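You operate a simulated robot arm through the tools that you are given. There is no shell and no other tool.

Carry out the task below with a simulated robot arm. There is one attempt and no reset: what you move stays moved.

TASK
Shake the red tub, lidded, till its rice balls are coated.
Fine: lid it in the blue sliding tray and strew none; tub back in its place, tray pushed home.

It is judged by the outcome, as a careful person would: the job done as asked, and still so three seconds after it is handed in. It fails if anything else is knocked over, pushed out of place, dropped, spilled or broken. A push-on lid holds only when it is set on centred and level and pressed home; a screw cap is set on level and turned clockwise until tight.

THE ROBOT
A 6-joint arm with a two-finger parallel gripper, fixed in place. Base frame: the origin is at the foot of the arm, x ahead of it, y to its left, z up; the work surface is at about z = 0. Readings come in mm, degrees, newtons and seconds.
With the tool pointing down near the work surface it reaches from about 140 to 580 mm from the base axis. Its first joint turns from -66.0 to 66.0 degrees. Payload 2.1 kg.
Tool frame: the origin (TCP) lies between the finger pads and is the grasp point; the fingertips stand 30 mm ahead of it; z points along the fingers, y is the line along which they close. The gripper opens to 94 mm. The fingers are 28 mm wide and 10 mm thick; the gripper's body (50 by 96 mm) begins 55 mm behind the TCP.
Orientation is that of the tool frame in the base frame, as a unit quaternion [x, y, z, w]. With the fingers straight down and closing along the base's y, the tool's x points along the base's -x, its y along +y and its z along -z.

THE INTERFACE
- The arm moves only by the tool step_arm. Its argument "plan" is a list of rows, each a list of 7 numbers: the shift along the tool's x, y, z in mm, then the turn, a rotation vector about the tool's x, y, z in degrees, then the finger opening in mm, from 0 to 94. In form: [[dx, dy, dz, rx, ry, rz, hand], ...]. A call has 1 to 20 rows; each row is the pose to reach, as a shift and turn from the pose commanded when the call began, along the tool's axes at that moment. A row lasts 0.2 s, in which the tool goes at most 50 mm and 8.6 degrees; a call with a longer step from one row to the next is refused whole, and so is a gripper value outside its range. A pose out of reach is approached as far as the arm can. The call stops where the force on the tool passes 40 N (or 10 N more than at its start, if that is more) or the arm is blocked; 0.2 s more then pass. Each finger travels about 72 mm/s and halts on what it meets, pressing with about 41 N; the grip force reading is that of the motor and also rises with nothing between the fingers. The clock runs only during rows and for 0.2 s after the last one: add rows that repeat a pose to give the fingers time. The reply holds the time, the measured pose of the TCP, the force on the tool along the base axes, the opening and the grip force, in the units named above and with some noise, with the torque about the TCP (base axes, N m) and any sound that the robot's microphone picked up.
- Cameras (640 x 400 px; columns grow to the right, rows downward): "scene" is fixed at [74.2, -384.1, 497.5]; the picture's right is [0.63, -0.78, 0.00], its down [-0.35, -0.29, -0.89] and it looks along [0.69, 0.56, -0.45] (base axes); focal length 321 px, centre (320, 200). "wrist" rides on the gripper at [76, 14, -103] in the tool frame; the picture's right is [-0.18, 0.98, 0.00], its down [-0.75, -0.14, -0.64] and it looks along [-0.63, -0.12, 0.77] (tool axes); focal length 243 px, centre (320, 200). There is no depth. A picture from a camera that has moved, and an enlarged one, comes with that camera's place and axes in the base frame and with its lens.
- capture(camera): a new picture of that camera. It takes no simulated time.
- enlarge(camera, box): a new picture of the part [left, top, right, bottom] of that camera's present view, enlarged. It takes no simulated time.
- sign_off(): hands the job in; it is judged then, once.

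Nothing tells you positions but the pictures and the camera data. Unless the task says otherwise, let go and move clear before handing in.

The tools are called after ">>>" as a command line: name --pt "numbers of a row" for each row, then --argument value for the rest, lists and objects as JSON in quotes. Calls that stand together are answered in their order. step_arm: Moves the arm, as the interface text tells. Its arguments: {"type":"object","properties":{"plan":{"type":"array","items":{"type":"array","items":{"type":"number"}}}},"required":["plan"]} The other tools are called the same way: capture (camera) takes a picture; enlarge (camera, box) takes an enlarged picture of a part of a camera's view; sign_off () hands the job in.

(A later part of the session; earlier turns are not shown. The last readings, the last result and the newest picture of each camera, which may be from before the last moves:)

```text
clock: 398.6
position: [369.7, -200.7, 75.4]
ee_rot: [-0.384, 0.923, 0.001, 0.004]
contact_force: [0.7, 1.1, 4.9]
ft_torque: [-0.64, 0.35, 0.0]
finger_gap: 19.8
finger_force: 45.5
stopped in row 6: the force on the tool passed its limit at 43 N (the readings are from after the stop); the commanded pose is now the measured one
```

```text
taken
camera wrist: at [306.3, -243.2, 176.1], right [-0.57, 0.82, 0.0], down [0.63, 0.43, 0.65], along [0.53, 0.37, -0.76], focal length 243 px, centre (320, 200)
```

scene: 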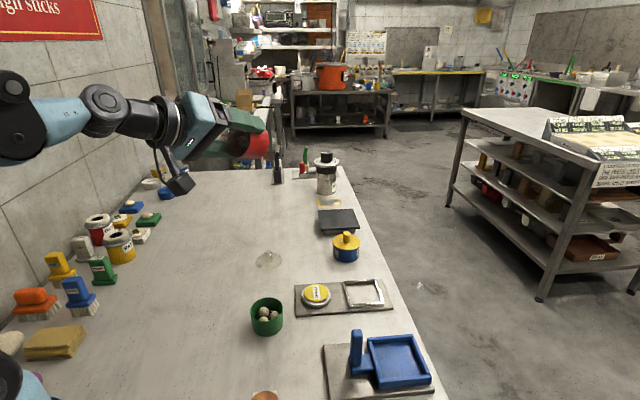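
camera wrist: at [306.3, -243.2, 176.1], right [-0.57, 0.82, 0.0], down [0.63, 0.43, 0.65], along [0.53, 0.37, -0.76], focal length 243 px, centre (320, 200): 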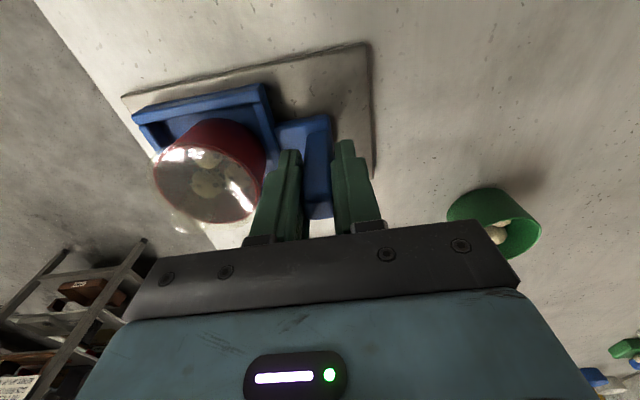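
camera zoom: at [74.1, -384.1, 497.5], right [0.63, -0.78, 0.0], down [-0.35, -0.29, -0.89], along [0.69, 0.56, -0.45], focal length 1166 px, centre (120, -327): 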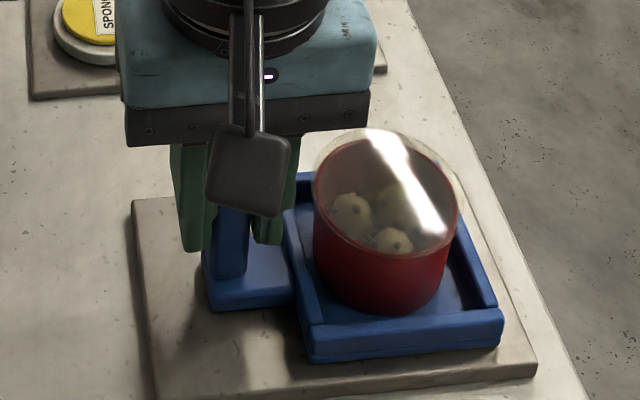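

The balls now show dark specks, so sliding the tray is what coats them. I'll zoom in to see how far along it is.

>>> enlarge --camera "scene" --box '[375, 325, 435, 375]'

>>> enlarge --camera "wrist" --box '[150, 110, 270, 230]'

```text
8.00 times, centred on (405, 350) of scene
camera zoom: at [74.1, -384.1, 497.5], right [0.63, -0.78, 0.0], down [-0.35, -0.29, -0.89], along [0.69, 0.56, -0.45], focal length 2564 px, centre (-360, -1000)
```

zoom: 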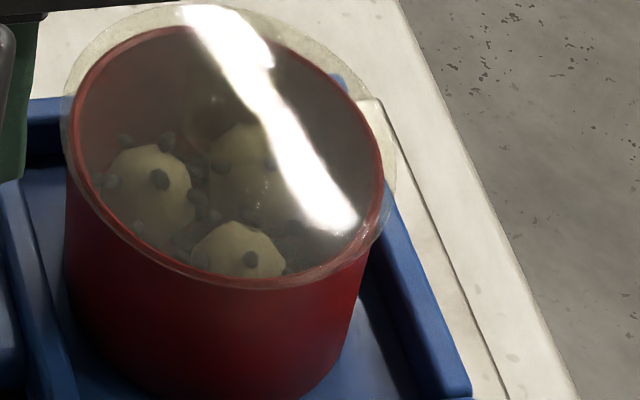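

```text
3.33 times, centred on (210, 170) of wrist
camera zoom: at [306.3, -243.2, 176.1], right [-0.57, 0.82, 0.0], down [0.63, 0.43, 0.65], along [0.53, 0.37, -0.76], focal length 809 px, centre (687, 300)
```

zoom: 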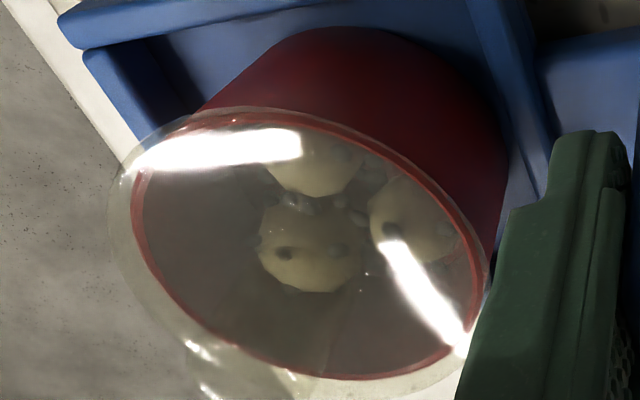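

Seeds are now clinging to the balls. I'll continue with gentler strokes so I stay under the force limit.

>>> step_arm --pt "0 8 0 0 0 0 0" --pt "0 0 0 0 0 0 0" --pt "0 12 0 0 0 0 0" --pt "0 0 0 0 0 0 0" --pt "0 12 0 0 0 0 0" --pt "0 0 0 0 0 0 0" --pt "0 12 0 0 0 0 0" --pt "0 0 0 0 0 0 0" --pt "0 12 0 0 0 0 0" --pt "0 0 0 0 0 0 0" --pt "0 12 0 0 0 0 0" --pt "0 0 0 0 0 0 0" --pt "0 12 0 0 0 0 0" --pt "0 0 0 0 0 0 0"

>>> enlarge --camera "scene" --box '[375, 325, 435, 375]'

>>> enlarge --camera "scene" --box '[300, 290, 450, 400]'

```text
clock: 400.3
position: [365.6, -195.9, 74.5]
ee_rot: [-0.383, 0.924, 0.002, 0.004]
contact_force: [0.1, 0.3, -3.6]
ft_torque: [0.03, 0.69, -0.01]
finger_gap: 19.7
finger_force: 45.0
stopped in row 8: the force on the tool passed its limit at 44 N (the readings are from after the stop); the commanded pose is now the measured one
```

```text
8.00 times, centred on (405, 350) of scene
camera zoom: at [74.2, -384.1, 497.4], right [0.63, -0.78, 0.0], down [-0.35, -0.29, -0.89], along [0.69, 0.56, -0.45], focal length 2564 px, centre (-360, -1000)
```

zoom: 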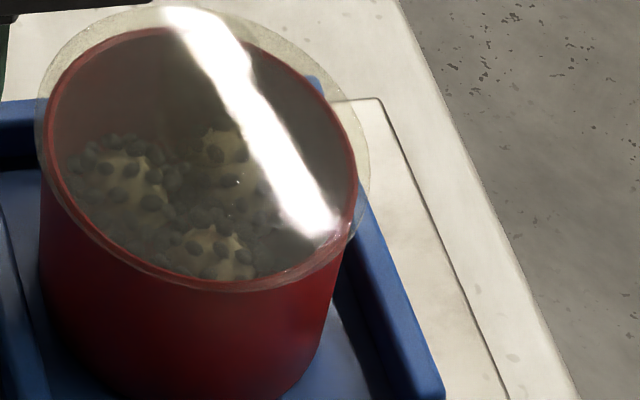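

```text
3.64 times, centred on (375, 345) of scene
camera zoom: at [74.2, -384.1, 497.4], right [0.63, -0.78, 0.0], down [-0.35, -0.29, -0.89], along [0.69, 0.56, -0.45], focal length 1166 px, centre (120, -327)
```

zoom: 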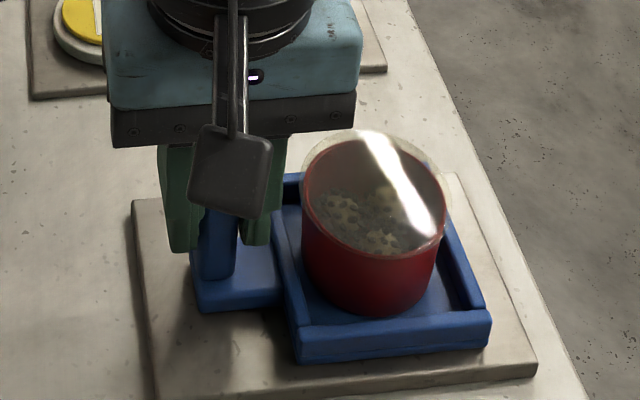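

The coating is growing fast now. I'll continue with short strokes.

>>> step_arm --pt "0 6 0 0 0 0 0" --pt "0 -4 0 0 0 0 0" --pt "0 6 0 0 0 0 0" --pt "0 -4 0 0 0 0 0" --pt "0 6 0 0 0 0 0" --pt "0 -4 0 0 0 0 0" --pt "0 6 0 0 0 0 0" --pt "0 -4 0 0 0 0 0" --pt "0 6 0 0 0 0 0" --pt "0 -4 0 0 0 0 0" --pt "0 6 0 0 0 0 0" --pt "0 0 0 0 0 0 0"

>>> enlarge --camera "scene" --box '[370, 325, 430, 375]'

```text
clock: 401.0
position: [367.1, -197.0, 75.6]
ee_rot: [-0.384, 0.923, 0.003, 0.004]
contact_force: [0.0, 1.8, -5.2]
ft_torque: [-0.28, 0.58, 0.0]
finger_gap: 19.7
finger_force: 45.2
stopped in row 3: the force on the tool passed its limit at 44 N (the readings are from after the stop); the commanded pose is now the measured one
```

```text
8.00 times, centred on (400, 350) of scene
camera zoom: at [74.2, -384.1, 497.4], right [0.63, -0.78, 0.0], down [-0.35, -0.29, -0.89], along [0.69, 0.56, -0.45], focal length 2564 px, centre (-320, -1000)
```

zoom: 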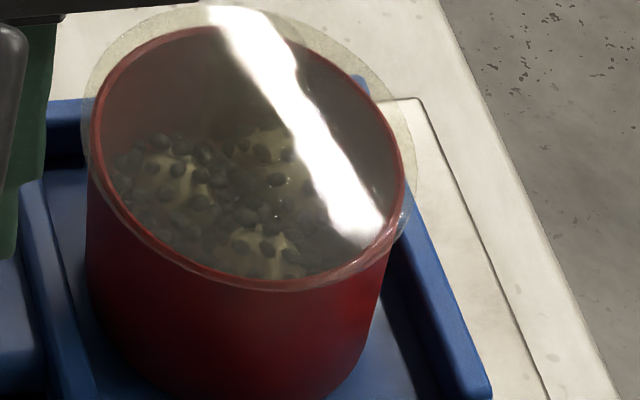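

The seeds keep gathering. I'll loosen the fingers slightly around the post so the strokes don't trip the force limit, and carry on.

>>> step_arm --pt "0 0 0 0 0 0 21" --pt "0 0 0 0 0 0 23" --pt "0 6 0 0 0 0 23" --pt "0 -4 0 0 0 0 23" --pt "0 8 0 0 0 0 23" --pt "0 -4 0 0 0 0 23" --pt "0 8 0 0 0 0 23" --pt "0 -4 0 0 0 0 23" --pt "0 8 0 0 0 0 23" --pt "0 -4 0 0 0 0 23" --pt "0 8 0 0 0 0 23" --pt "0 -4 0 0 0 0 23" --pt "0 0 0 0 0 0 23"

>>> enlarge --camera "scene" --box '[370, 325, 430, 375]'

>>> enlarge --camera "scene" --box '[300, 290, 450, 400]'

```text
clock: 403.8
position: [367.8, -197.6, 75.7]
ee_rot: [-0.383, 0.924, 0.001, 0.005]
contact_force: [0.5, -1.4, 0.8]
ft_torque: [0.01, -0.03, 0.03]
finger_gap: 23.8
finger_force: 0.7
```

```text
8.00 times, centred on (400, 350) of scene
camera zoom: at [74.2, -384.1, 497.5], right [0.63, -0.78, 0.0], down [-0.35, -0.29, -0.89], along [0.69, 0.56, -0.45], focal length 2564 px, centre (-320, -1000)
```

zoom: 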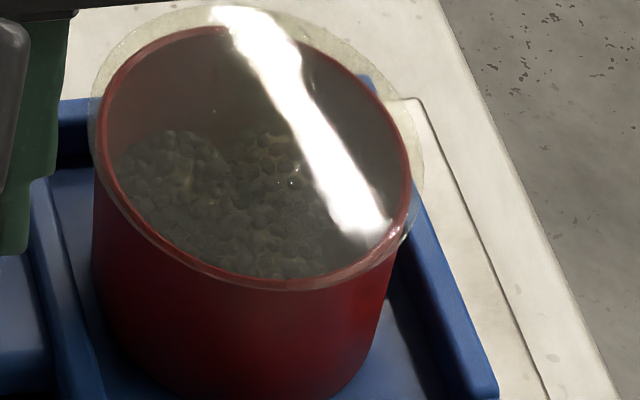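

```text
3.64 times, centred on (375, 345) of scene
camera zoom: at [74.2, -384.1, 497.5], right [0.63, -0.78, 0.0], down [-0.35, -0.29, -0.89], along [0.69, 0.56, -0.45], focal length 1166 px, centre (120, -327)
```

zoom: 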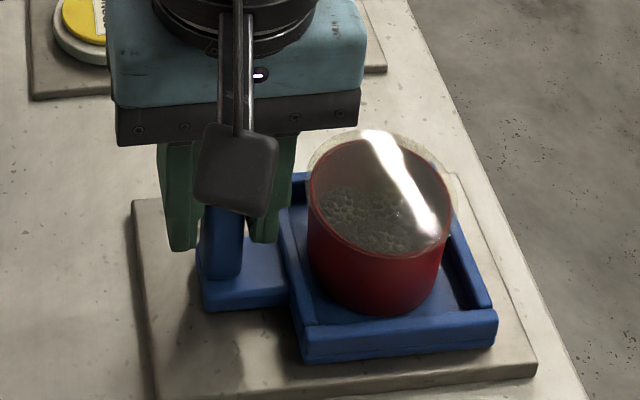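

Nearly fully covered, with just a few pale spots left. One more short run should do it.

>>> step_arm --pt "0 8 0 0 0 0 23" --pt "0 -4 0 0 0 0 23" --pt "0 8 0 0 0 0 23" --pt "0 -4 0 0 0 0 23" --pt "0 8 0 0 0 0 23" --pt "0 -4 0 0 0 0 23" --pt "0 0 0 0 0 0 23"

>>> enlarge --camera "scene" --box '[370, 325, 430, 375]'

>>> enlarge --camera "wrist" --box '[130, 100, 270, 230]'

```text
clock: 405.4
position: [367.1, -197.2, 75.4]
ee_rot: [-0.383, 0.924, 0.001, 0.005]
contact_force: [2.1, 0.8, 0.9]
ft_torque: [0.03, 0.04, -0.02]
finger_gap: 23.3
finger_force: 0.9
```

```text
8.00 times, centred on (400, 350) of scene
camera zoom: at [74.2, -384.1, 497.5], right [0.63, -0.78, 0.0], down [-0.35, -0.29, -0.89], along [0.69, 0.56, -0.45], focal length 2564 px, centre (-320, -1000)
```

zoom: 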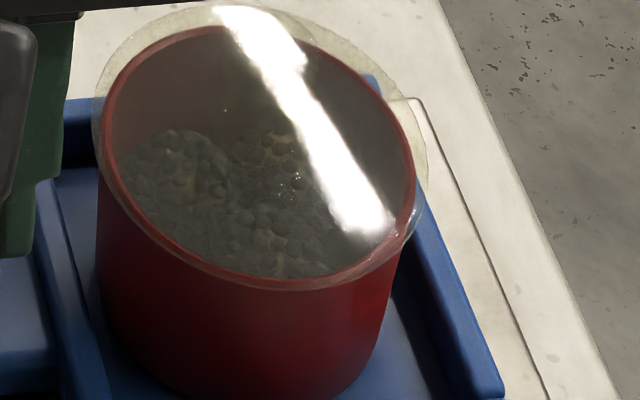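

```text
3.08 times, centred on (200, 165) of wrist
camera zoom: at [304.1, -241.4, 176.5], right [-0.57, 0.82, 0.0], down [0.63, 0.43, 0.65], along [0.54, 0.37, -0.76], focal length 746 px, centre (689, 308)
```

zoom: 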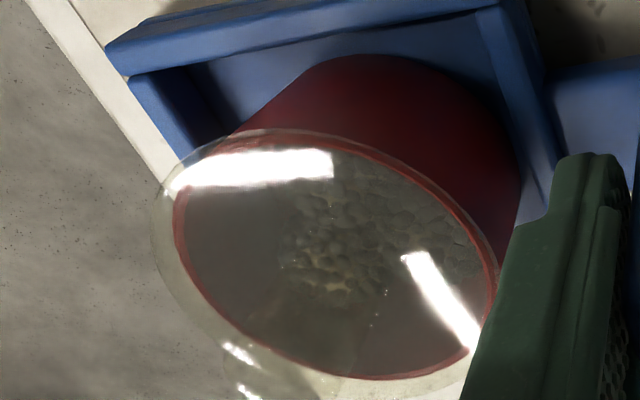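

>>> step_arm --pt "0 8 0 0 0 0 23" --pt "0 -5 0 0 0 0 23" --pt "0 9 0 0 0 0 23" --pt "0 -5 0 0 0 0 23" --pt "0 9 0 0 0 0 23" --pt "0 -5 0 0 0 0 23" --pt "0 9 0 0 0 0 23" --pt "0 -5 0 0 0 0 23" --pt "0 9 0 0 0 0 23" --pt "0 -5 0 0 0 0 23" --pt "0 9 0 0 0 0 23" --pt "0 -5 0 0 0 0 23" --pt "0 0 0 0 0 0 23"

>>> enlarge --camera "scene" --box '[370, 325, 430, 375]'

>>> enlarge --camera "wrist" --box '[170, 130, 250, 190]'

```text
clock: 408.2
position: [367.6, -198.5, 75.4]
ee_rot: [-0.384, 0.923, 0.002, 0.004]
contact_force: [-0.5, -1.0, 1.0]
ft_torque: [-0.01, -0.03, -0.01]
finger_gap: 23.5
finger_force: 0.1
```

```text
8.00 times, centred on (400, 350) of scene
camera zoom: at [74.2, -384.1, 497.5], right [0.63, -0.78, 0.0], down [-0.35, -0.29, -0.89], along [0.69, 0.56, -0.45], focal length 2564 px, centre (-320, -1000)
```

zoom: 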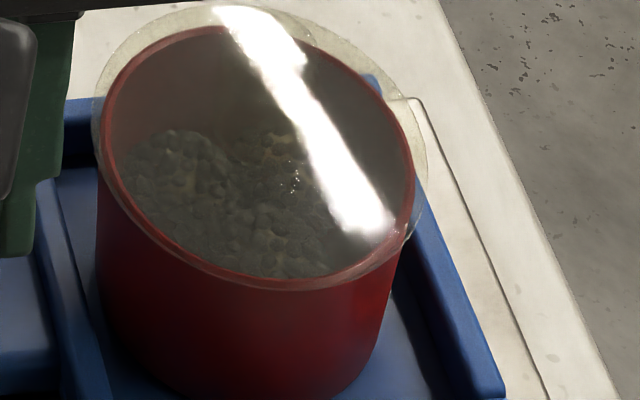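

```text
6.67 times, centred on (210, 160) of wrist
camera zoom: at [304.3, -241.3, 176.5], right [-0.57, 0.82, 0.0], down [0.63, 0.43, 0.65], along [0.53, 0.37, -0.76], focal length 1618 px, centre (1053, 467)
```

zoom: 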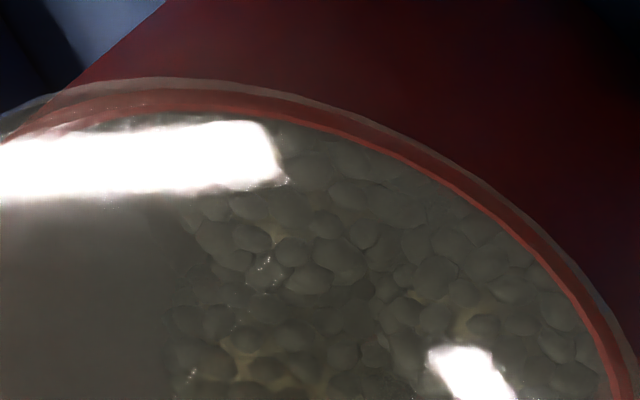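

Almost wholly covered now. One more run to see whether it has settled.

>>> step_arm --pt "0 9 0 0 0 0 23" --pt "0 -5 0 0 0 0 23" --pt "0 9 0 0 0 0 23" --pt "0 -5 0 0 0 0 23" --pt "0 9 0 0 0 0 23" --pt "0 -5 0 0 0 0 23" --pt "0 9 0 0 0 0 23" --pt "0 -5 0 0 0 0 23" --pt "0 9 0 0 0 0 23" --pt "0 -5 0 0 0 0 23" --pt "0 9 0 0 0 0 23" --pt "0 -5 0 0 0 0 23" --pt "0 9 0 0 0 0 23" --pt "0 -5 0 0 0 0 23" --pt "0 0 0 0 0 0 23"

>>> enlarge --camera "scene" --box '[370, 325, 430, 375]'

>>> enlarge --camera "wrist" --box '[170, 130, 250, 190]'

```text
clock: 411.4
position: [367.0, -196.5, 74.7]
ee_rot: [-0.384, 0.923, 0.001, 0.004]
contact_force: [1.7, -1.4, 0.1]
ft_torque: [-0.02, 0.01, 0.01]
finger_gap: 23.4
finger_force: 0.7
```

```text
8.00 times, centred on (400, 350) of scene
camera zoom: at [74.2, -384.1, 497.5], right [0.63, -0.78, 0.0], down [-0.35, -0.29, -0.89], along [0.69, 0.56, -0.45], focal length 2564 px, centre (-320, -1000)
```

zoom: 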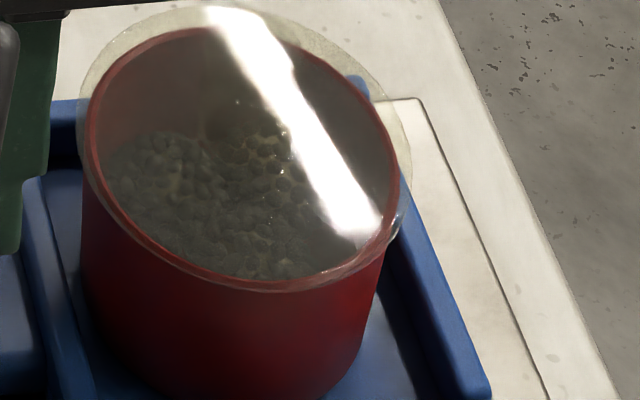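

```text
6.67 times, centred on (210, 160) of wrist
camera zoom: at [303.7, -238.8, 175.4], right [-0.57, 0.82, 0.0], down [0.63, 0.43, 0.65], along [0.53, 0.37, -0.76], focal length 1618 px, centre (1053, 467)
```

zoom: 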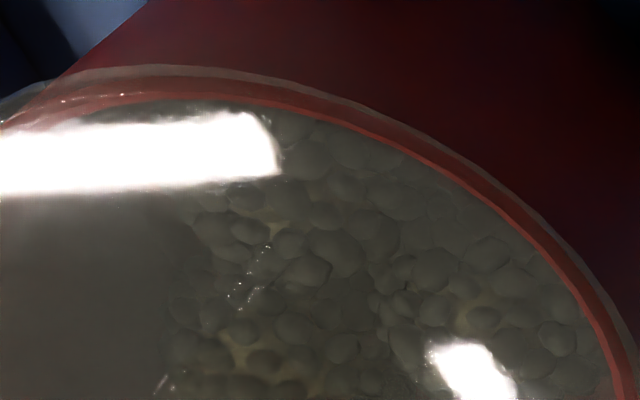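

The coverage has settled and all three balls are fully coated. I'll let go of the post, rise clear, and look down into the tub to confirm.

>>> step_arm --pt "0 1 0 0 0 0 30" --pt "0 1 0 0 0 0 40" --pt "0 1 -10 0 0 0 40" --pt "0 1 -40 0 0 0 40" --pt "0 1 -80 0 0 0 40" --pt "0 -20 -95 0 0 0 50" --pt "0 -45 -95 0 0 0 64" --pt "0 -71 -95 0 0 0 74" --pt "0 -71 -95 0 0 0 74"

>>> capture --camera "wrist"

>>> enlarge --camera "wrist" --box '[230, 30, 410, 170]'

>>> enlarge --camera "scene" --box '[310, 300, 450, 400]'

```text
clock: 413.4
position: [416.9, -248.6, 169.8]
ee_rot: [-0.384, 0.923, 0.001, 0.004]
contact_force: [-0.1, 0.3, -0.4]
ft_torque: [-0.02, -0.01, -0.03]
finger_gap: 73.7
finger_force: 0.0
```

```text
taken
camera wrist: at [352.8, -292.0, 271.9], right [-0.57, 0.82, 0.0], down [0.63, 0.43, 0.65], along [0.53, 0.37, -0.76], focal length 243 px, centre (320, 200)
```

wrist: 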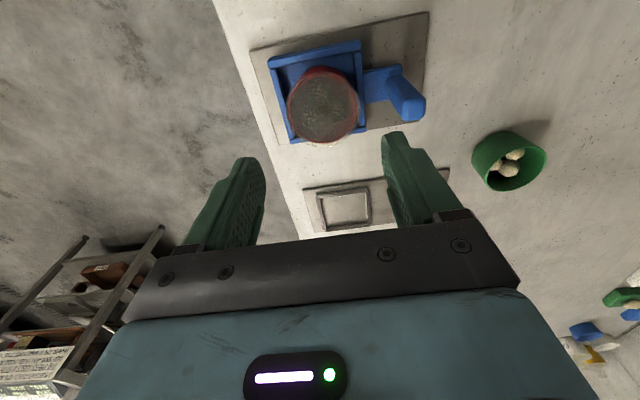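

```text
2.86 times, centred on (320, 100) of wrist
camera zoom: at [352.8, -292.0, 271.9], right [-0.57, 0.82, 0.0], down [0.63, 0.43, 0.65], along [0.53, 0.37, -0.76], focal length 693 px, centre (320, 486)
```

zoom: 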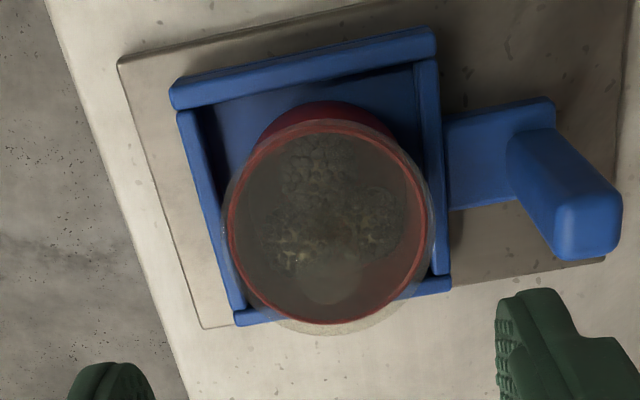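

```text
4.00 times, centred on (380, 350) of scene
camera zoom: at [74.2, -384.1, 497.5], right [0.63, -0.78, 0.0], down [-0.35, -0.29, -0.89], along [0.69, 0.56, -0.45], focal length 1282 px, centre (80, -400)
```

zoom: 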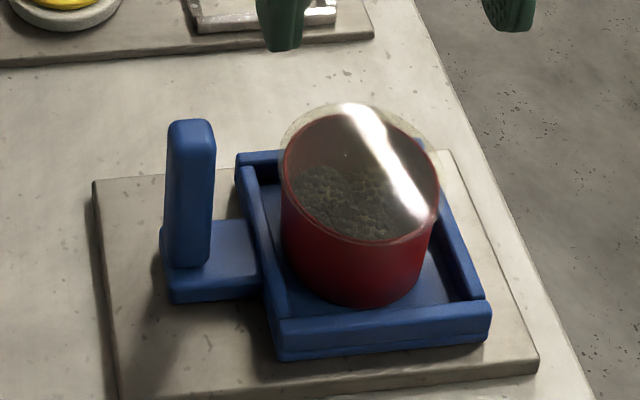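

>>> enlarge --camera "wrist" --box '[292, 72, 352, 120]'

```text
8.33 times, centred on (322, 96) of wrist
camera zoom: at [352.8, -292.0, 271.9], right [-0.57, 0.82, 0.0], down [0.63, 0.43, 0.65], along [0.53, 0.37, -0.76], focal length 2022 px, centre (303, 1067)
```

zoom: 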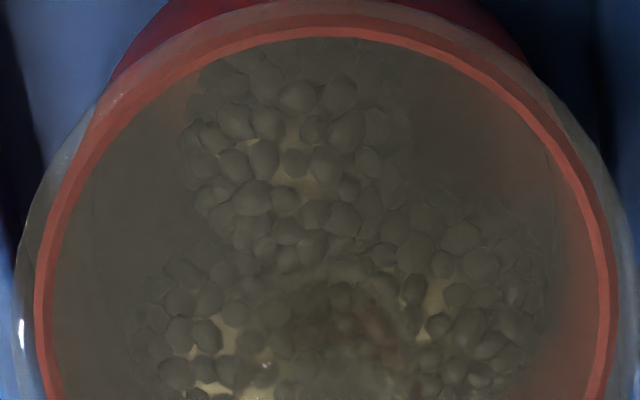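

Dense coverage with only slivers of rice between seeds. To be sure it's complete, I'll do one more sliding run and compare this same view.

>>> step_arm --pt "0 25 0 0 0 0 60" --pt "0 50 0 0 0 0 46" --pt "0 71 0 0 0 0 40" --pt "0 71 25 0 0 0 40" --pt "0 71 60 0 0 0 40" --pt "0 71 88 0 0 0 40" --pt "0 71 95 0 0 0 40" --pt "0 71 95 0 0 0 30" --pt "0 71 95 0 0 0 23" --pt "0 71 95 0 0 0 23"

>>> step_arm --pt "0 8 0 0 0 0 23" --pt "0 -5 0 0 0 0 23" --pt "0 9 0 0 0 0 23" --pt "0 -6 0 0 0 0 23" --pt "0 9 0 0 0 0 23" --pt "0 -6 0 0 0 0 23" --pt "0 9 0 0 0 0 23" --pt "0 -6 0 0 0 0 23" --pt "0 9 0 0 0 0 23" --pt "0 -6 0 0 0 0 23" --pt "0 9 0 0 0 0 23" --pt "0 -6 0 0 0 0 23" --pt "0 9 0 0 0 0 23" --pt "0 -6 0 0 0 0 23" --pt "0 9 0 0 0 0 23" --pt "0 -6 0 0 0 0 23" --pt "0 9 0 0 0 0 23" --pt "0 0 0 0 0 0 23"

>>> step_arm --pt "0 1 0 0 0 0 30" --pt "0 1 0 0 0 0 40" --pt "0 1 -10 0 0 0 40" --pt "0 1 -40 0 0 0 40" --pt "0 1 -80 0 0 0 40" --pt "0 -20 -95 0 0 0 50" --pt "0 -45 -95 0 0 0 64" --pt "0 -71 -95 0 0 0 74" --pt "0 -71 -95 0 0 0 74"

>>> capture --camera "wrist"

>>> enlarge --camera "wrist" --box '[292, 72, 352, 120]'

```text
clock: 415.6
position: [367.3, -197.3, 76.1]
ee_rot: [-0.383, 0.924, 0.001, 0.004]
contact_force: [-0.4, 0.1, 0.5]
ft_torque: [0.02, 0.0, 0.04]
finger_gap: 22.8
finger_force: 0.0
```

```text
clock: 419.4
position: [365.8, -197.3, 74.2]
ee_rot: [-0.384, 0.923, 0.001, 0.005]
contact_force: [0.1, 1.2, -0.5]
ft_torque: [-0.03, -0.03, 0.01]
finger_gap: 23.8
finger_force: 0.8
```

```text
clock: 421.4
position: [418.2, -249.2, 170.1]
ee_rot: [-0.383, 0.924, 0.001, 0.004]
contact_force: [-0.5, -0.5, 0.2]
ft_torque: [0.01, -0.01, 0.02]
finger_gap: 73.9
finger_force: 0.0
```

```text
taken
camera wrist: at [354.5, -291.8, 271.0], right [-0.57, 0.82, 0.0], down [0.63, 0.43, 0.65], along [0.53, 0.37, -0.76], focal length 243 px, centre (320, 200)
```

wrist: 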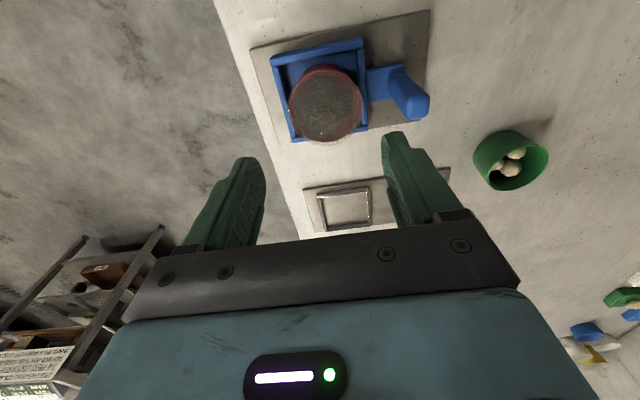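

```text
8.33 times, centred on (322, 96) of wrist
camera zoom: at [354.5, -291.8, 271.0], right [-0.57, 0.82, 0.0], down [0.63, 0.43, 0.65], along [0.53, 0.37, -0.76], focal length 2022 px, centre (303, 1067)
```

zoom: 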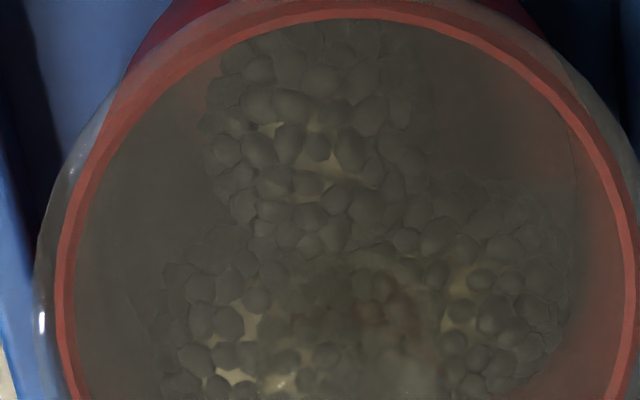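

The pattern is unchanged, so the coating is complete. I'll grip the lidded tub, lift it from the tray, and take it home.

>>> step_arm --pt "0.5 2.5 20 0 0 0 76" --pt "0.5 4.7 45 0 0 0 76" --pt "0.5 4.7 75 0 0 0 76" --pt "0.5 4.7 95 0 0 0 76" --pt "0.5 4.7 105 0 0 0 76" --pt "0.5 4.7 108 0 0 0 76" --pt "0.5 4.7 108 0 0 0 76"

>>> capture --camera "wrist"

>>> enlarge --camera "scene" --box '[310, 300, 450, 400]'

```text
clock: 423.0
position: [413.8, -243.6, 64.0]
ee_rot: [-0.383, 0.924, 0.001, 0.004]
contact_force: [-0.4, -0.1, -0.2]
ft_torque: [0.01, -0.03, 0.01]
finger_gap: 76.0
finger_force: 0.0
```

```text
taken
camera wrist: at [349.5, -287.6, 164.5], right [-0.57, 0.82, 0.0], down [0.63, 0.43, 0.65], along [0.53, 0.37, -0.76], focal length 243 px, centre (320, 200)
```

wrist: 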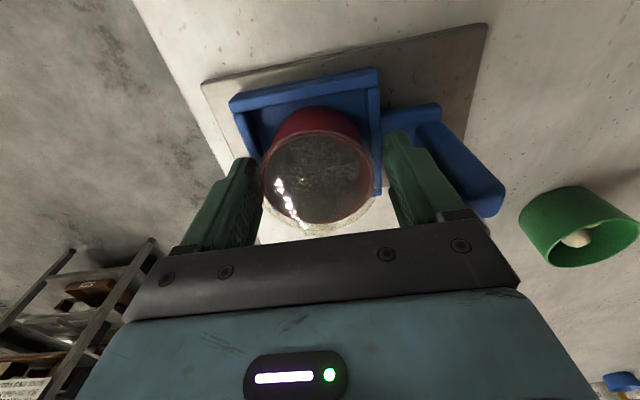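

```text
4.00 times, centred on (380, 350) of scene
camera zoom: at [74.2, -384.1, 497.5], right [0.63, -0.78, 0.0], down [-0.35, -0.29, -0.89], along [0.69, 0.56, -0.45], focal length 1282 px, centre (80, -400)
```

zoom: 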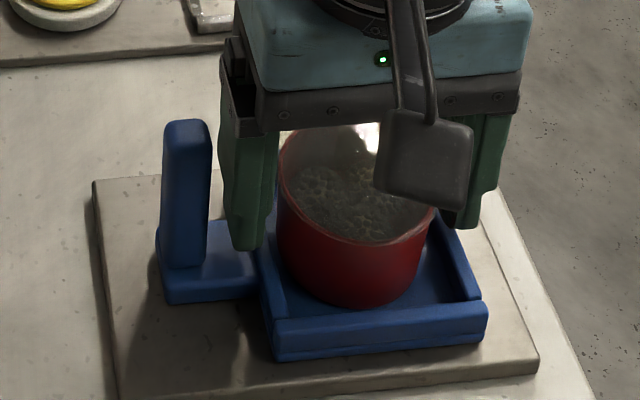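

>>> step_arm --pt "0 0 0 0 0 0 70" --pt "0 0 0 0 0 0 62" --pt "0 0 0 0 0 0 40" --pt "0 0 0 0 0 0 10" --pt "0 0 0 0 0 0 0"

>>> step_arm --pt "0 0 -2 0 0 0 0" --pt "0 0 -8 0 0 0 0" --pt "0 0 -18 0 0 0 0" --pt "0 0 -35 0 0 0 0" --pt "0 0 -60 0 0 0 0" --pt "0 0 -90 0 0 0 0" --pt "0 0 -120 0 0 0 0" --pt "0 0 -145 0 0 0 0" --pt "0 0 -150 0 0 0 0"

>>> enlarge --camera "wrist" --box '[240, 100, 400, 240]'

>>> capture --camera "scene"

```text
clock: 424.2
position: [413.0, -245.0, 63.9]
ee_rot: [-0.383, 0.924, 0.0, 0.004]
contact_force: [0.6, 0.3, -1.5]
ft_torque: [0.01, -0.02, 0.01]
finger_gap: 64.3
finger_force: 41.1
```

```text
clock: 426.2
position: [413.2, -245.7, 213.2]
ee_rot: [-0.383, 0.924, 0.001, 0.005]
contact_force: [-0.9, 0.1, -1.2]
ft_torque: [0.0, 0.03, 0.0]
finger_gap: 64.2
finger_force: 41.0
```

```text
2.86 times, centred on (320, 170) of wrist
camera zoom: at [348.9, -289.9, 314.9], right [-0.57, 0.82, 0.0], down [0.63, 0.43, 0.65], along [0.53, 0.37, -0.76], focal length 693 px, centre (320, 286)
```

zoom: 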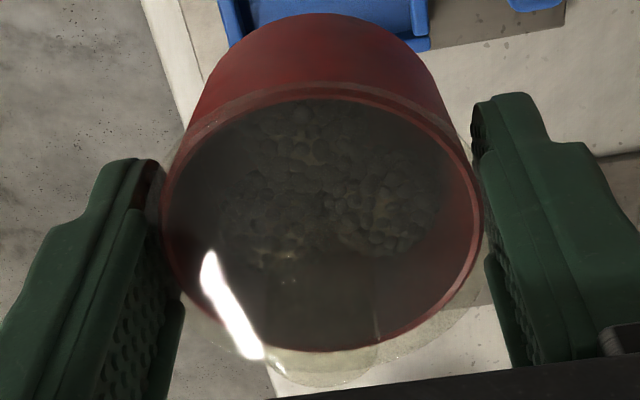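

```text
taken
```

scene: 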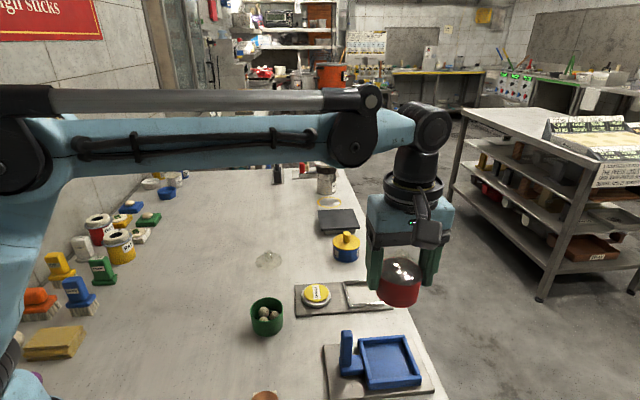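

The tub is out, with its balls dark and coated. I'll level the tool slightly and carry it back to its own place beside the green tub.

>>> step_arm --pt "-3 20 0 -0.09 0.52 0 0" --pt "-8 50 0 -0.09 0.52 0 0" --pt "-13 82 0 -0.09 0.52 0 0" --pt "-18 114 0 -0.09 0.52 0 0" --pt "-23 146 0 -0.09 0.52 0 0" --pt "-28 178 0 -0.09 0.52 0 0" --pt "-32 203 0 -0.09 0.52 0 0" --pt "-33.6 213.6 0 -0.09 0.52 0 0" --pt "-33.6 213.6 0 -0.09 0.52 0 0" --pt "-33.6 213.6 0 -0.09 0.52 0 0"

>>> step_arm --pt "0 0 30 0 0 0 0" --pt "0 0 65 0 0 0 0" --pt "0 0 100 0 0 0 0" --pt "0 0 130 0 0 0 0" --pt "0 0 148 0 0 0 0" --pt "0 0 152 0 0 0 0" --pt "0 0 152 0 0 0 0"

>>> step_arm --pt "0 0 0 0 0 0 0"

>>> step_arm --pt "0 0 0 0 0 0 0"

>>> step_arm --pt "0 0 0 0 0 0 0"

>>> step_arm --pt "0 0 0 0 0 0 0"

>>> capture --camera "wrist"

>>> enlarge --camera "scene" --box '[220, 285, 320, 385]'

```text
clock: 428.4
position: [284.5, -71.6, 213.3]
ee_rot: [-0.383, 0.924, 0.0, 0.0]
contact_force: [-0.4, -0.3, -1.3]
ft_torque: [-0.02, 0.01, 0.03]
finger_gap: 64.3
finger_force: 41.5
```

```text
clock: 430.0
position: [284.7, -71.7, 60.4]
ee_rot: [-0.383, 0.924, 0.001, 0.0]
contact_force: [0.5, 0.3, -2.5]
ft_torque: [0.02, 0.0, 0.01]
finger_gap: 64.3
finger_force: 41.1
```

```text
clock: 430.4
position: [285.8, -72.3, 61.1]
ee_rot: [-0.384, 0.923, 0.0, -0.001]
contact_force: [0.6, -0.7, -0.9]
ft_torque: [-0.03, 0.01, -0.01]
finger_gap: 64.3
finger_force: 40.9
```

```text
clock: 430.8
position: [285.5, -70.0, 60.1]
ee_rot: [-0.383, 0.924, 0.0, 0.0]
contact_force: [-0.4, -0.2, -1.6]
ft_torque: [0.0, 0.02, 0.03]
finger_gap: 64.4
finger_force: 40.8
```

```text
clock: 431.2
position: [284.9, -70.3, 59.6]
ee_rot: [-0.382, 0.924, 0.001, 0.0]
contact_force: [0.8, 0.5, -1.0]
ft_torque: [0.0, 0.03, -0.01]
finger_gap: 64.2
finger_force: 41.1
```

```text
clock: 431.6
position: [284.5, -71.7, 59.9]
ee_rot: [-0.384, 0.923, -0.001, -0.001]
contact_force: [-0.2, -1.1, -0.8]
ft_torque: [-0.01, 0.0, -0.02]
finger_gap: 64.4
finger_force: 41.7
```

```text
taken
camera wrist: at [222.1, -114.4, 161.9], right [-0.57, 0.82, 0.0], down [0.63, 0.43, 0.64], along [0.53, 0.36, -0.77], focal length 243 px, centre (320, 200)
```

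wrist: 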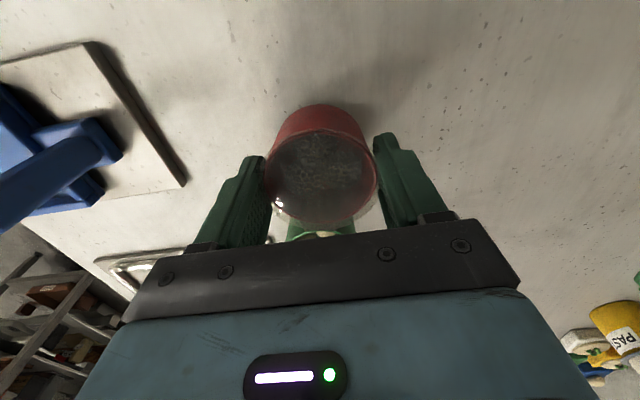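

```text
4.00 times, centred on (270, 335) of scene
camera zoom: at [74.2, -384.1, 497.5], right [0.63, -0.78, 0.0], down [-0.35, -0.29, -0.89], along [0.69, 0.56, -0.45], focal length 1282 px, centre (520, -340)
```

zoom: 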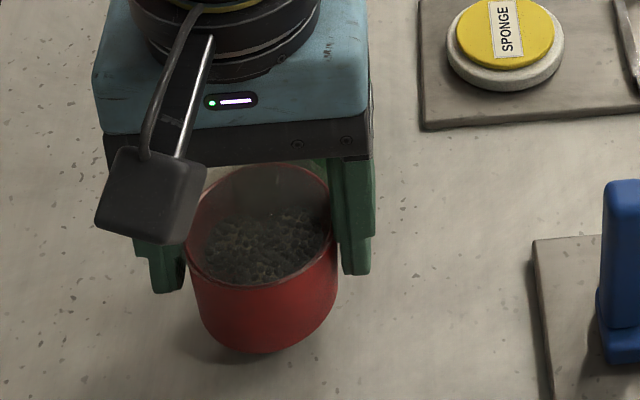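

>>> step_arm --pt "-1 0 4 0 0 0 0" --pt "-1 0 8 0 0 0 0" --pt "-1 0 11 0 0 0 0" --pt "-1 0 12 0 0 0 0"

>>> enlarge --camera "scene" --box '[220, 285, 320, 385]'

>>> enlarge --camera "wrist" --box '[240, 100, 400, 240]'

```text
clock: 432.6
position: [284.8, -69.3, 48.0]
ee_rot: [-0.383, 0.924, 0.0, 0.0]
contact_force: [0.6, 0.5, -1.4]
ft_torque: [0.0, 0.02, 0.0]
finger_gap: 64.2
finger_force: 41.3
```

```text
4.00 times, centred on (270, 335) of scene
camera zoom: at [74.2, -384.1, 497.5], right [0.63, -0.78, 0.0], down [-0.35, -0.29, -0.89], along [0.69, 0.56, -0.45], focal length 1282 px, centre (520, -340)
```

zoom: 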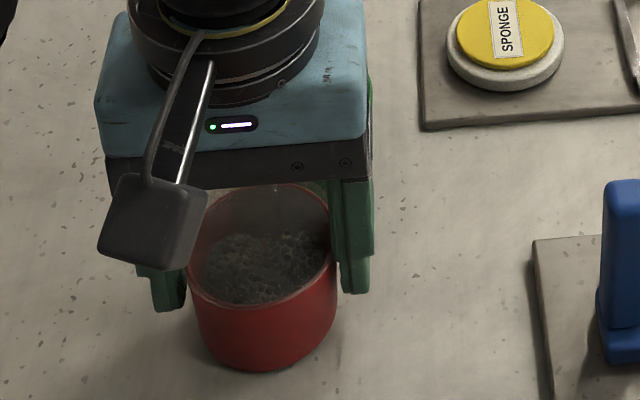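

```text
2.86 times, centred on (320, 170) of wrist
camera zoom: at [221.9, -113.0, 149.5], right [-0.57, 0.82, 0.0], down [0.63, 0.43, 0.64], along [0.53, 0.36, -0.77], focal length 693 px, centre (320, 286)
```

zoom: 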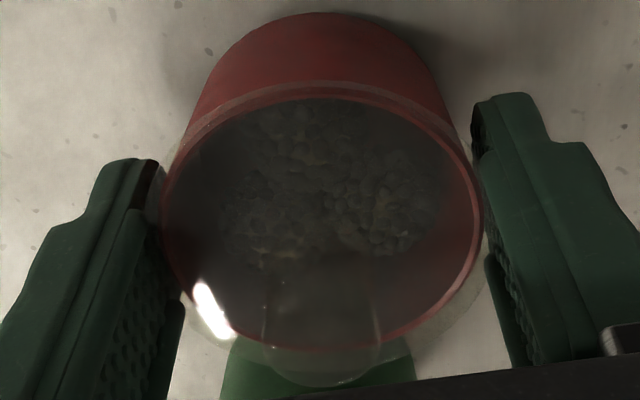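

The tub is almost down. Compared with the very first picture it sits a few millimetres off, so I'll shift slightly, set it down, release, and measure properly.

>>> step_arm --pt "-1.4 -0.7 0 0 0 0 0" --pt "-2.8 -1.4 0 0 0 0 0" --pt "-2.8 -1.4 1 0 0 0 0" --pt "-2.8 -1.4 2 0 0 0 0"

>>> step_arm --pt "0 0 0.7 0 0 0 0" --pt "0 0 1.2 0 0 0 0"

```text
clock: 433.6
position: [288.5, -69.0, 47.6]
ee_rot: [-0.384, 0.923, 0.0, 0.0]
contact_force: [-6.6, -5.4, 28.5]
ft_torque: [0.2, -0.29, -0.02]
finger_gap: 64.2
finger_force: 40.7
```

```text
clock: 434.0
position: [288.1, -68.0, 47.0]
ee_rot: [-0.384, 0.923, 0.001, -0.001]
contact_force: [-2.2, 0.0, 16.1]
ft_torque: [0.23, -0.26, 0.0]
finger_gap: 64.2
finger_force: 40.7
stopped in row 1: the force on the tool passed its limit at 41 N (the readings are from after the stop); the commanded pose is now the measured one
```

>>> step_arm --pt "0 0 -0.6 0 0 0 40" --pt "0 0 -1 0 0 0 67" --pt "0 0 -1 0 0 0 78" --pt "0 0 -1 0 0 0 86" --pt "0 0 -20 0 0 0 86" --pt "0 0 -60 0 0 0 86" --pt "0 0 -105 0 0 0 86" --pt "0 0 -150 0 0 0 86" --pt "-30 30 -170 0 0 0 86" --pt "-60 60 -180 0 0 0 86"

>>> enlarge --camera "scene" --box '[220, 285, 320, 385]'

>>> capture --camera "scene"

```text
clock: 436.2
position: [290.5, 14.3, 229.7]
ee_rot: [-0.383, 0.924, 0.0, -0.002]
contact_force: [-0.2, -0.4, 0.0]
ft_torque: [-0.02, 0.0, 0.03]
finger_gap: 86.1
finger_force: 0.0
```

```text
4.00 times, centred on (270, 335) of scene
camera zoom: at [74.2, -384.1, 497.5], right [0.63, -0.78, 0.0], down [-0.35, -0.29, -0.89], along [0.69, 0.56, -0.45], focal length 1282 px, centre (520, -340)
```

zoom: 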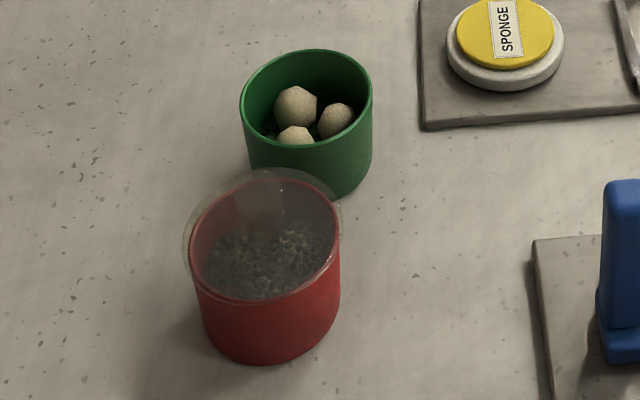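

```text
taken
```

scene: 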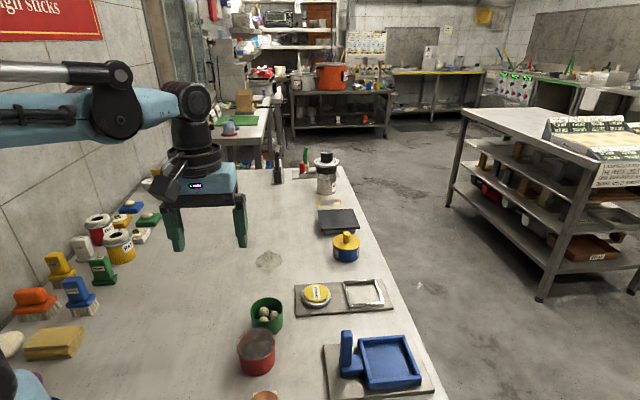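

The tub is within about 2 mm of its original spot, upright and lidded, and the green tub is undisturbed. Now I'll go back to the tray's post to push the tray home.

>>> step_arm --pt "12 -27 10 0 0 0 70" --pt "28 -58 20 0 0 0 60" --pt "44 -90 30 0 0 0 50" --pt "58 -122 40 0 0 0 44" --pt "72 -153 50 0 0 0 40" --pt "86 -183 58 0 0 0 40" --pt "95.4 -202.5 60 0 0 0 40" --pt "95.4 -202.5 80 0 0 0 40" --pt "95.4 -202.5 95 0 0 0 40" --pt "95.4 -202.5 95 0 0 0 40"

>>> capture --camera "wrist"

>>> enlarge --camera "scene" --box '[300, 290, 450, 400]'

```text
clock: 438.4
position: [363.8, -193.2, 129.2]
ee_rot: [-0.384, 0.924, 0.001, -0.001]
contact_force: [0.5, -0.7, -0.1]
ft_torque: [-0.04, 0.02, 0.02]
finger_gap: 40.1
finger_force: 0.0
```

```text
taken
camera wrist: at [301.6, -235.7, 231.4], right [-0.57, 0.82, 0.0], down [0.63, 0.43, 0.64], along [0.53, 0.36, -0.77], focal length 243 px, centre (320, 200)
```

wrist: 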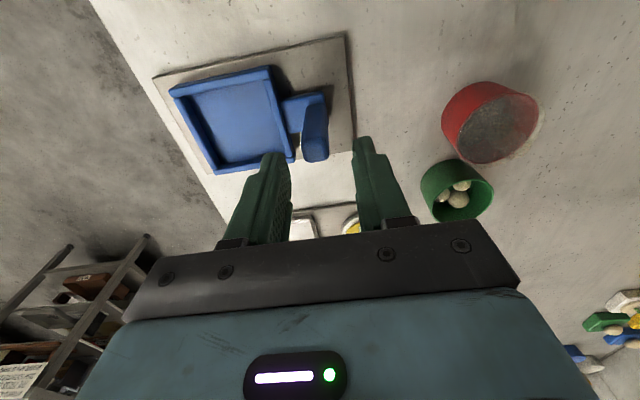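

```text
3.64 times, centred on (375, 345) of scene
camera zoom: at [74.2, -384.1, 497.5], right [0.63, -0.78, 0.0], down [-0.35, -0.29, -0.89], along [0.69, 0.56, -0.45], focal length 1166 px, centre (120, -327)
```

zoom: 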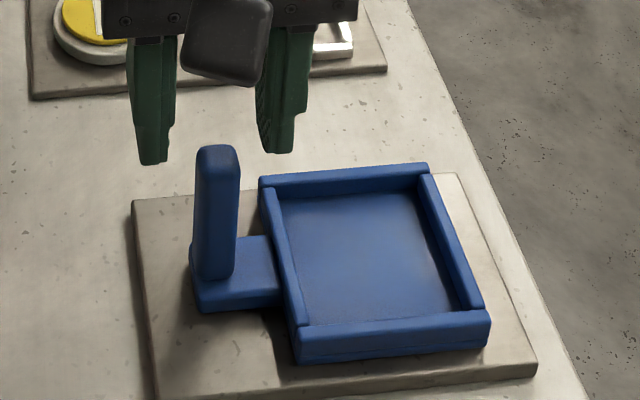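

>>> step_arm --pt "0 -3 10 0 0 0 40" --pt "0 -3 25 0 0 0 40" --pt "0 -3 40 0 0 0 40" --pt "0 -3 52 0 0 0 40" --pt "0 -3 55 0 0 0 40" --pt "0 -3 55 0 0 0 32" --pt "0 -3 55 0 0 0 25" --pt "0 -3 55 0 0 0 25"

>>> capture --camera "wrist"

```text
clock: 440.2
position: [365.5, -196.8, 76.7]
ee_rot: [-0.383, 0.924, 0.001, -0.001]
contact_force: [-1.3, -0.3, 0.3]
ft_torque: [-0.01, -0.01, -0.01]
finger_gap: 25.0
finger_force: 0.0
```

```text
taken
camera wrist: at [302.3, -238.9, 177.9], right [-0.57, 0.82, 0.0], down [0.63, 0.43, 0.64], along [0.53, 0.36, -0.77], focal length 243 px, centre (320, 200)
```

wrist: 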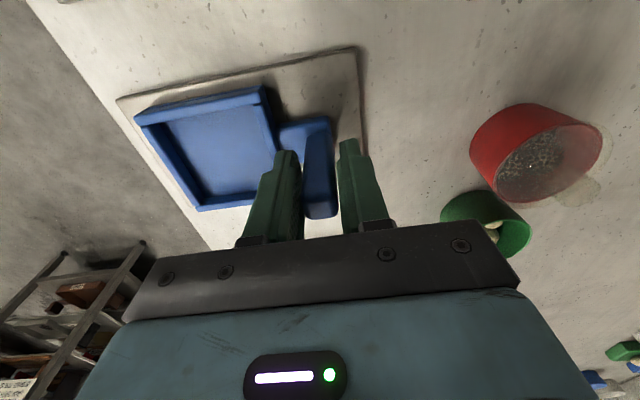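

The fingers are around the post. I'll push the tray slowly away from the arm until it meets its stop.

>>> step_arm --pt "0 -2 0 0 0 0 25" --pt "0 -4 0 0 0 0 25" --pt "0 -6 0 0 0 0 25" --pt "0 -8 0 0 0 0 25" --pt "0 -10 0 0 0 0 25" --pt "0 -12 0 0 0 0 25" --pt "0 -14 0 0 0 0 25"

>>> enlarge --camera "scene" --box '[310, 310, 450, 400]'

```text
clock: 441.8
position: [374.6, -206.4, 77.3]
ee_rot: [-0.383, 0.924, 0.001, 0.0]
contact_force: [-0.2, 1.6, -0.1]
ft_torque: [0.0, 0.01, -0.02]
finger_gap: 26.0
finger_force: 0.4
```

```text
4.44 times, centred on (380, 355) of scene
camera zoom: at [74.2, -384.1, 497.5], right [0.63, -0.78, 0.0], down [-0.35, -0.29, -0.89], along [0.69, 0.56, -0.45], focal length 1425 px, centre (53, -489)
```

zoom: 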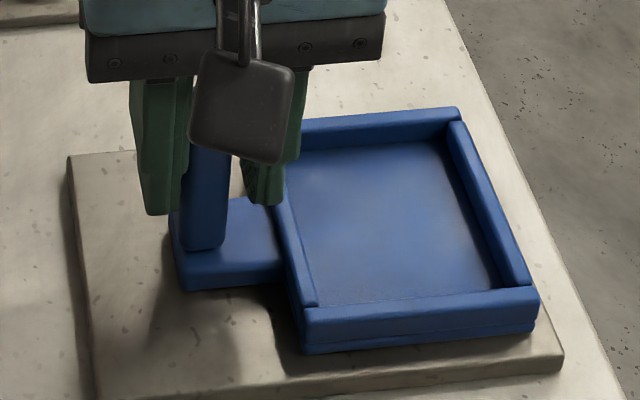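

About 5 mm to go compared with the first picture. I'll continue gently until it stops.

>>> step_arm --pt "0 -1.5 0 0 0 0 25" --pt "0 -3 0 0 0 0 25" --pt "0 -4.5 0 0 0 0 25" --pt "0 -6 0 0 0 0 25" --pt "0 -7.5 0 0 0 0 25"

>>> enlarge --camera "scene" --box '[310, 310, 450, 400]'

```text
clock: 443.0
position: [380.4, -210.9, 77.1]
ee_rot: [-0.384, 0.923, 0.0, -0.001]
contact_force: [-10.5, 1.6, -4.4]
ft_torque: [0.06, -0.14, 0.02]
finger_gap: 30.0
finger_force: 4.5
```

```text
4.44 times, centred on (380, 355) of scene
camera zoom: at [74.2, -384.1, 497.4], right [0.63, -0.78, 0.0], down [-0.35, -0.29, -0.89], along [0.69, 0.56, -0.45], focal length 1425 px, centre (53, -489)
```

zoom: 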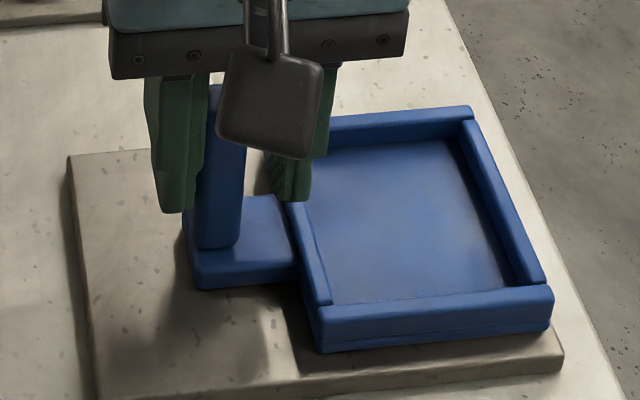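

The tray is exactly where it began, against its stop. I'll open the fingers around the post and rise straight up without touching it.

>>> step_arm --pt "0 0 0 0 0 0 34" --pt "0 1.5 0 0 0 0 40" --pt "0 3 0 0 0 0 44" --pt "0 4 -5 0 0 0 44" --pt "0 4 -25 0 0 0 44" --pt "0 4 -60 0 0 0 44" --pt "0 4 -100 0 0 0 44" --pt "0 4 -120 0 0 0 44"

>>> enlarge --camera "scene" --box '[310, 310, 450, 400]'

>>> capture --camera "wrist"

```text
clock: 444.8
position: [378.7, -208.8, 200.1]
ee_rot: [-0.383, 0.924, 0.001, -0.001]
contact_force: [-0.1, -0.7, 0.1]
ft_torque: [-0.02, -0.02, 0.01]
finger_gap: 44.2
finger_force: 0.0
```

```text
4.44 times, centred on (380, 355) of scene
camera zoom: at [74.2, -384.1, 497.5], right [0.63, -0.78, 0.0], down [-0.35, -0.29, -0.89], along [0.69, 0.56, -0.45], focal length 1425 px, centre (53, -489)
```

zoom: 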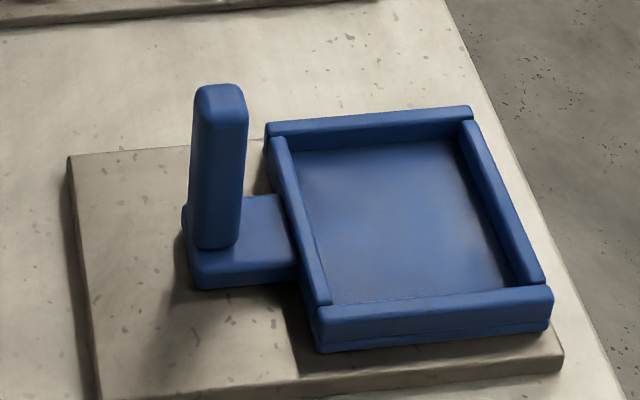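

```text
taken
camera wrist: at [315.1, -252.4, 301.0], right [-0.57, 0.82, 0.0], down [0.63, 0.43, 0.64], along [0.53, 0.36, -0.77], focal length 243 px, centre (320, 200)
```

wrist: 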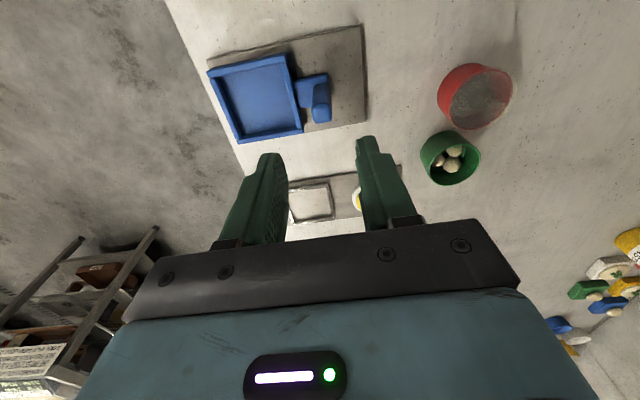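

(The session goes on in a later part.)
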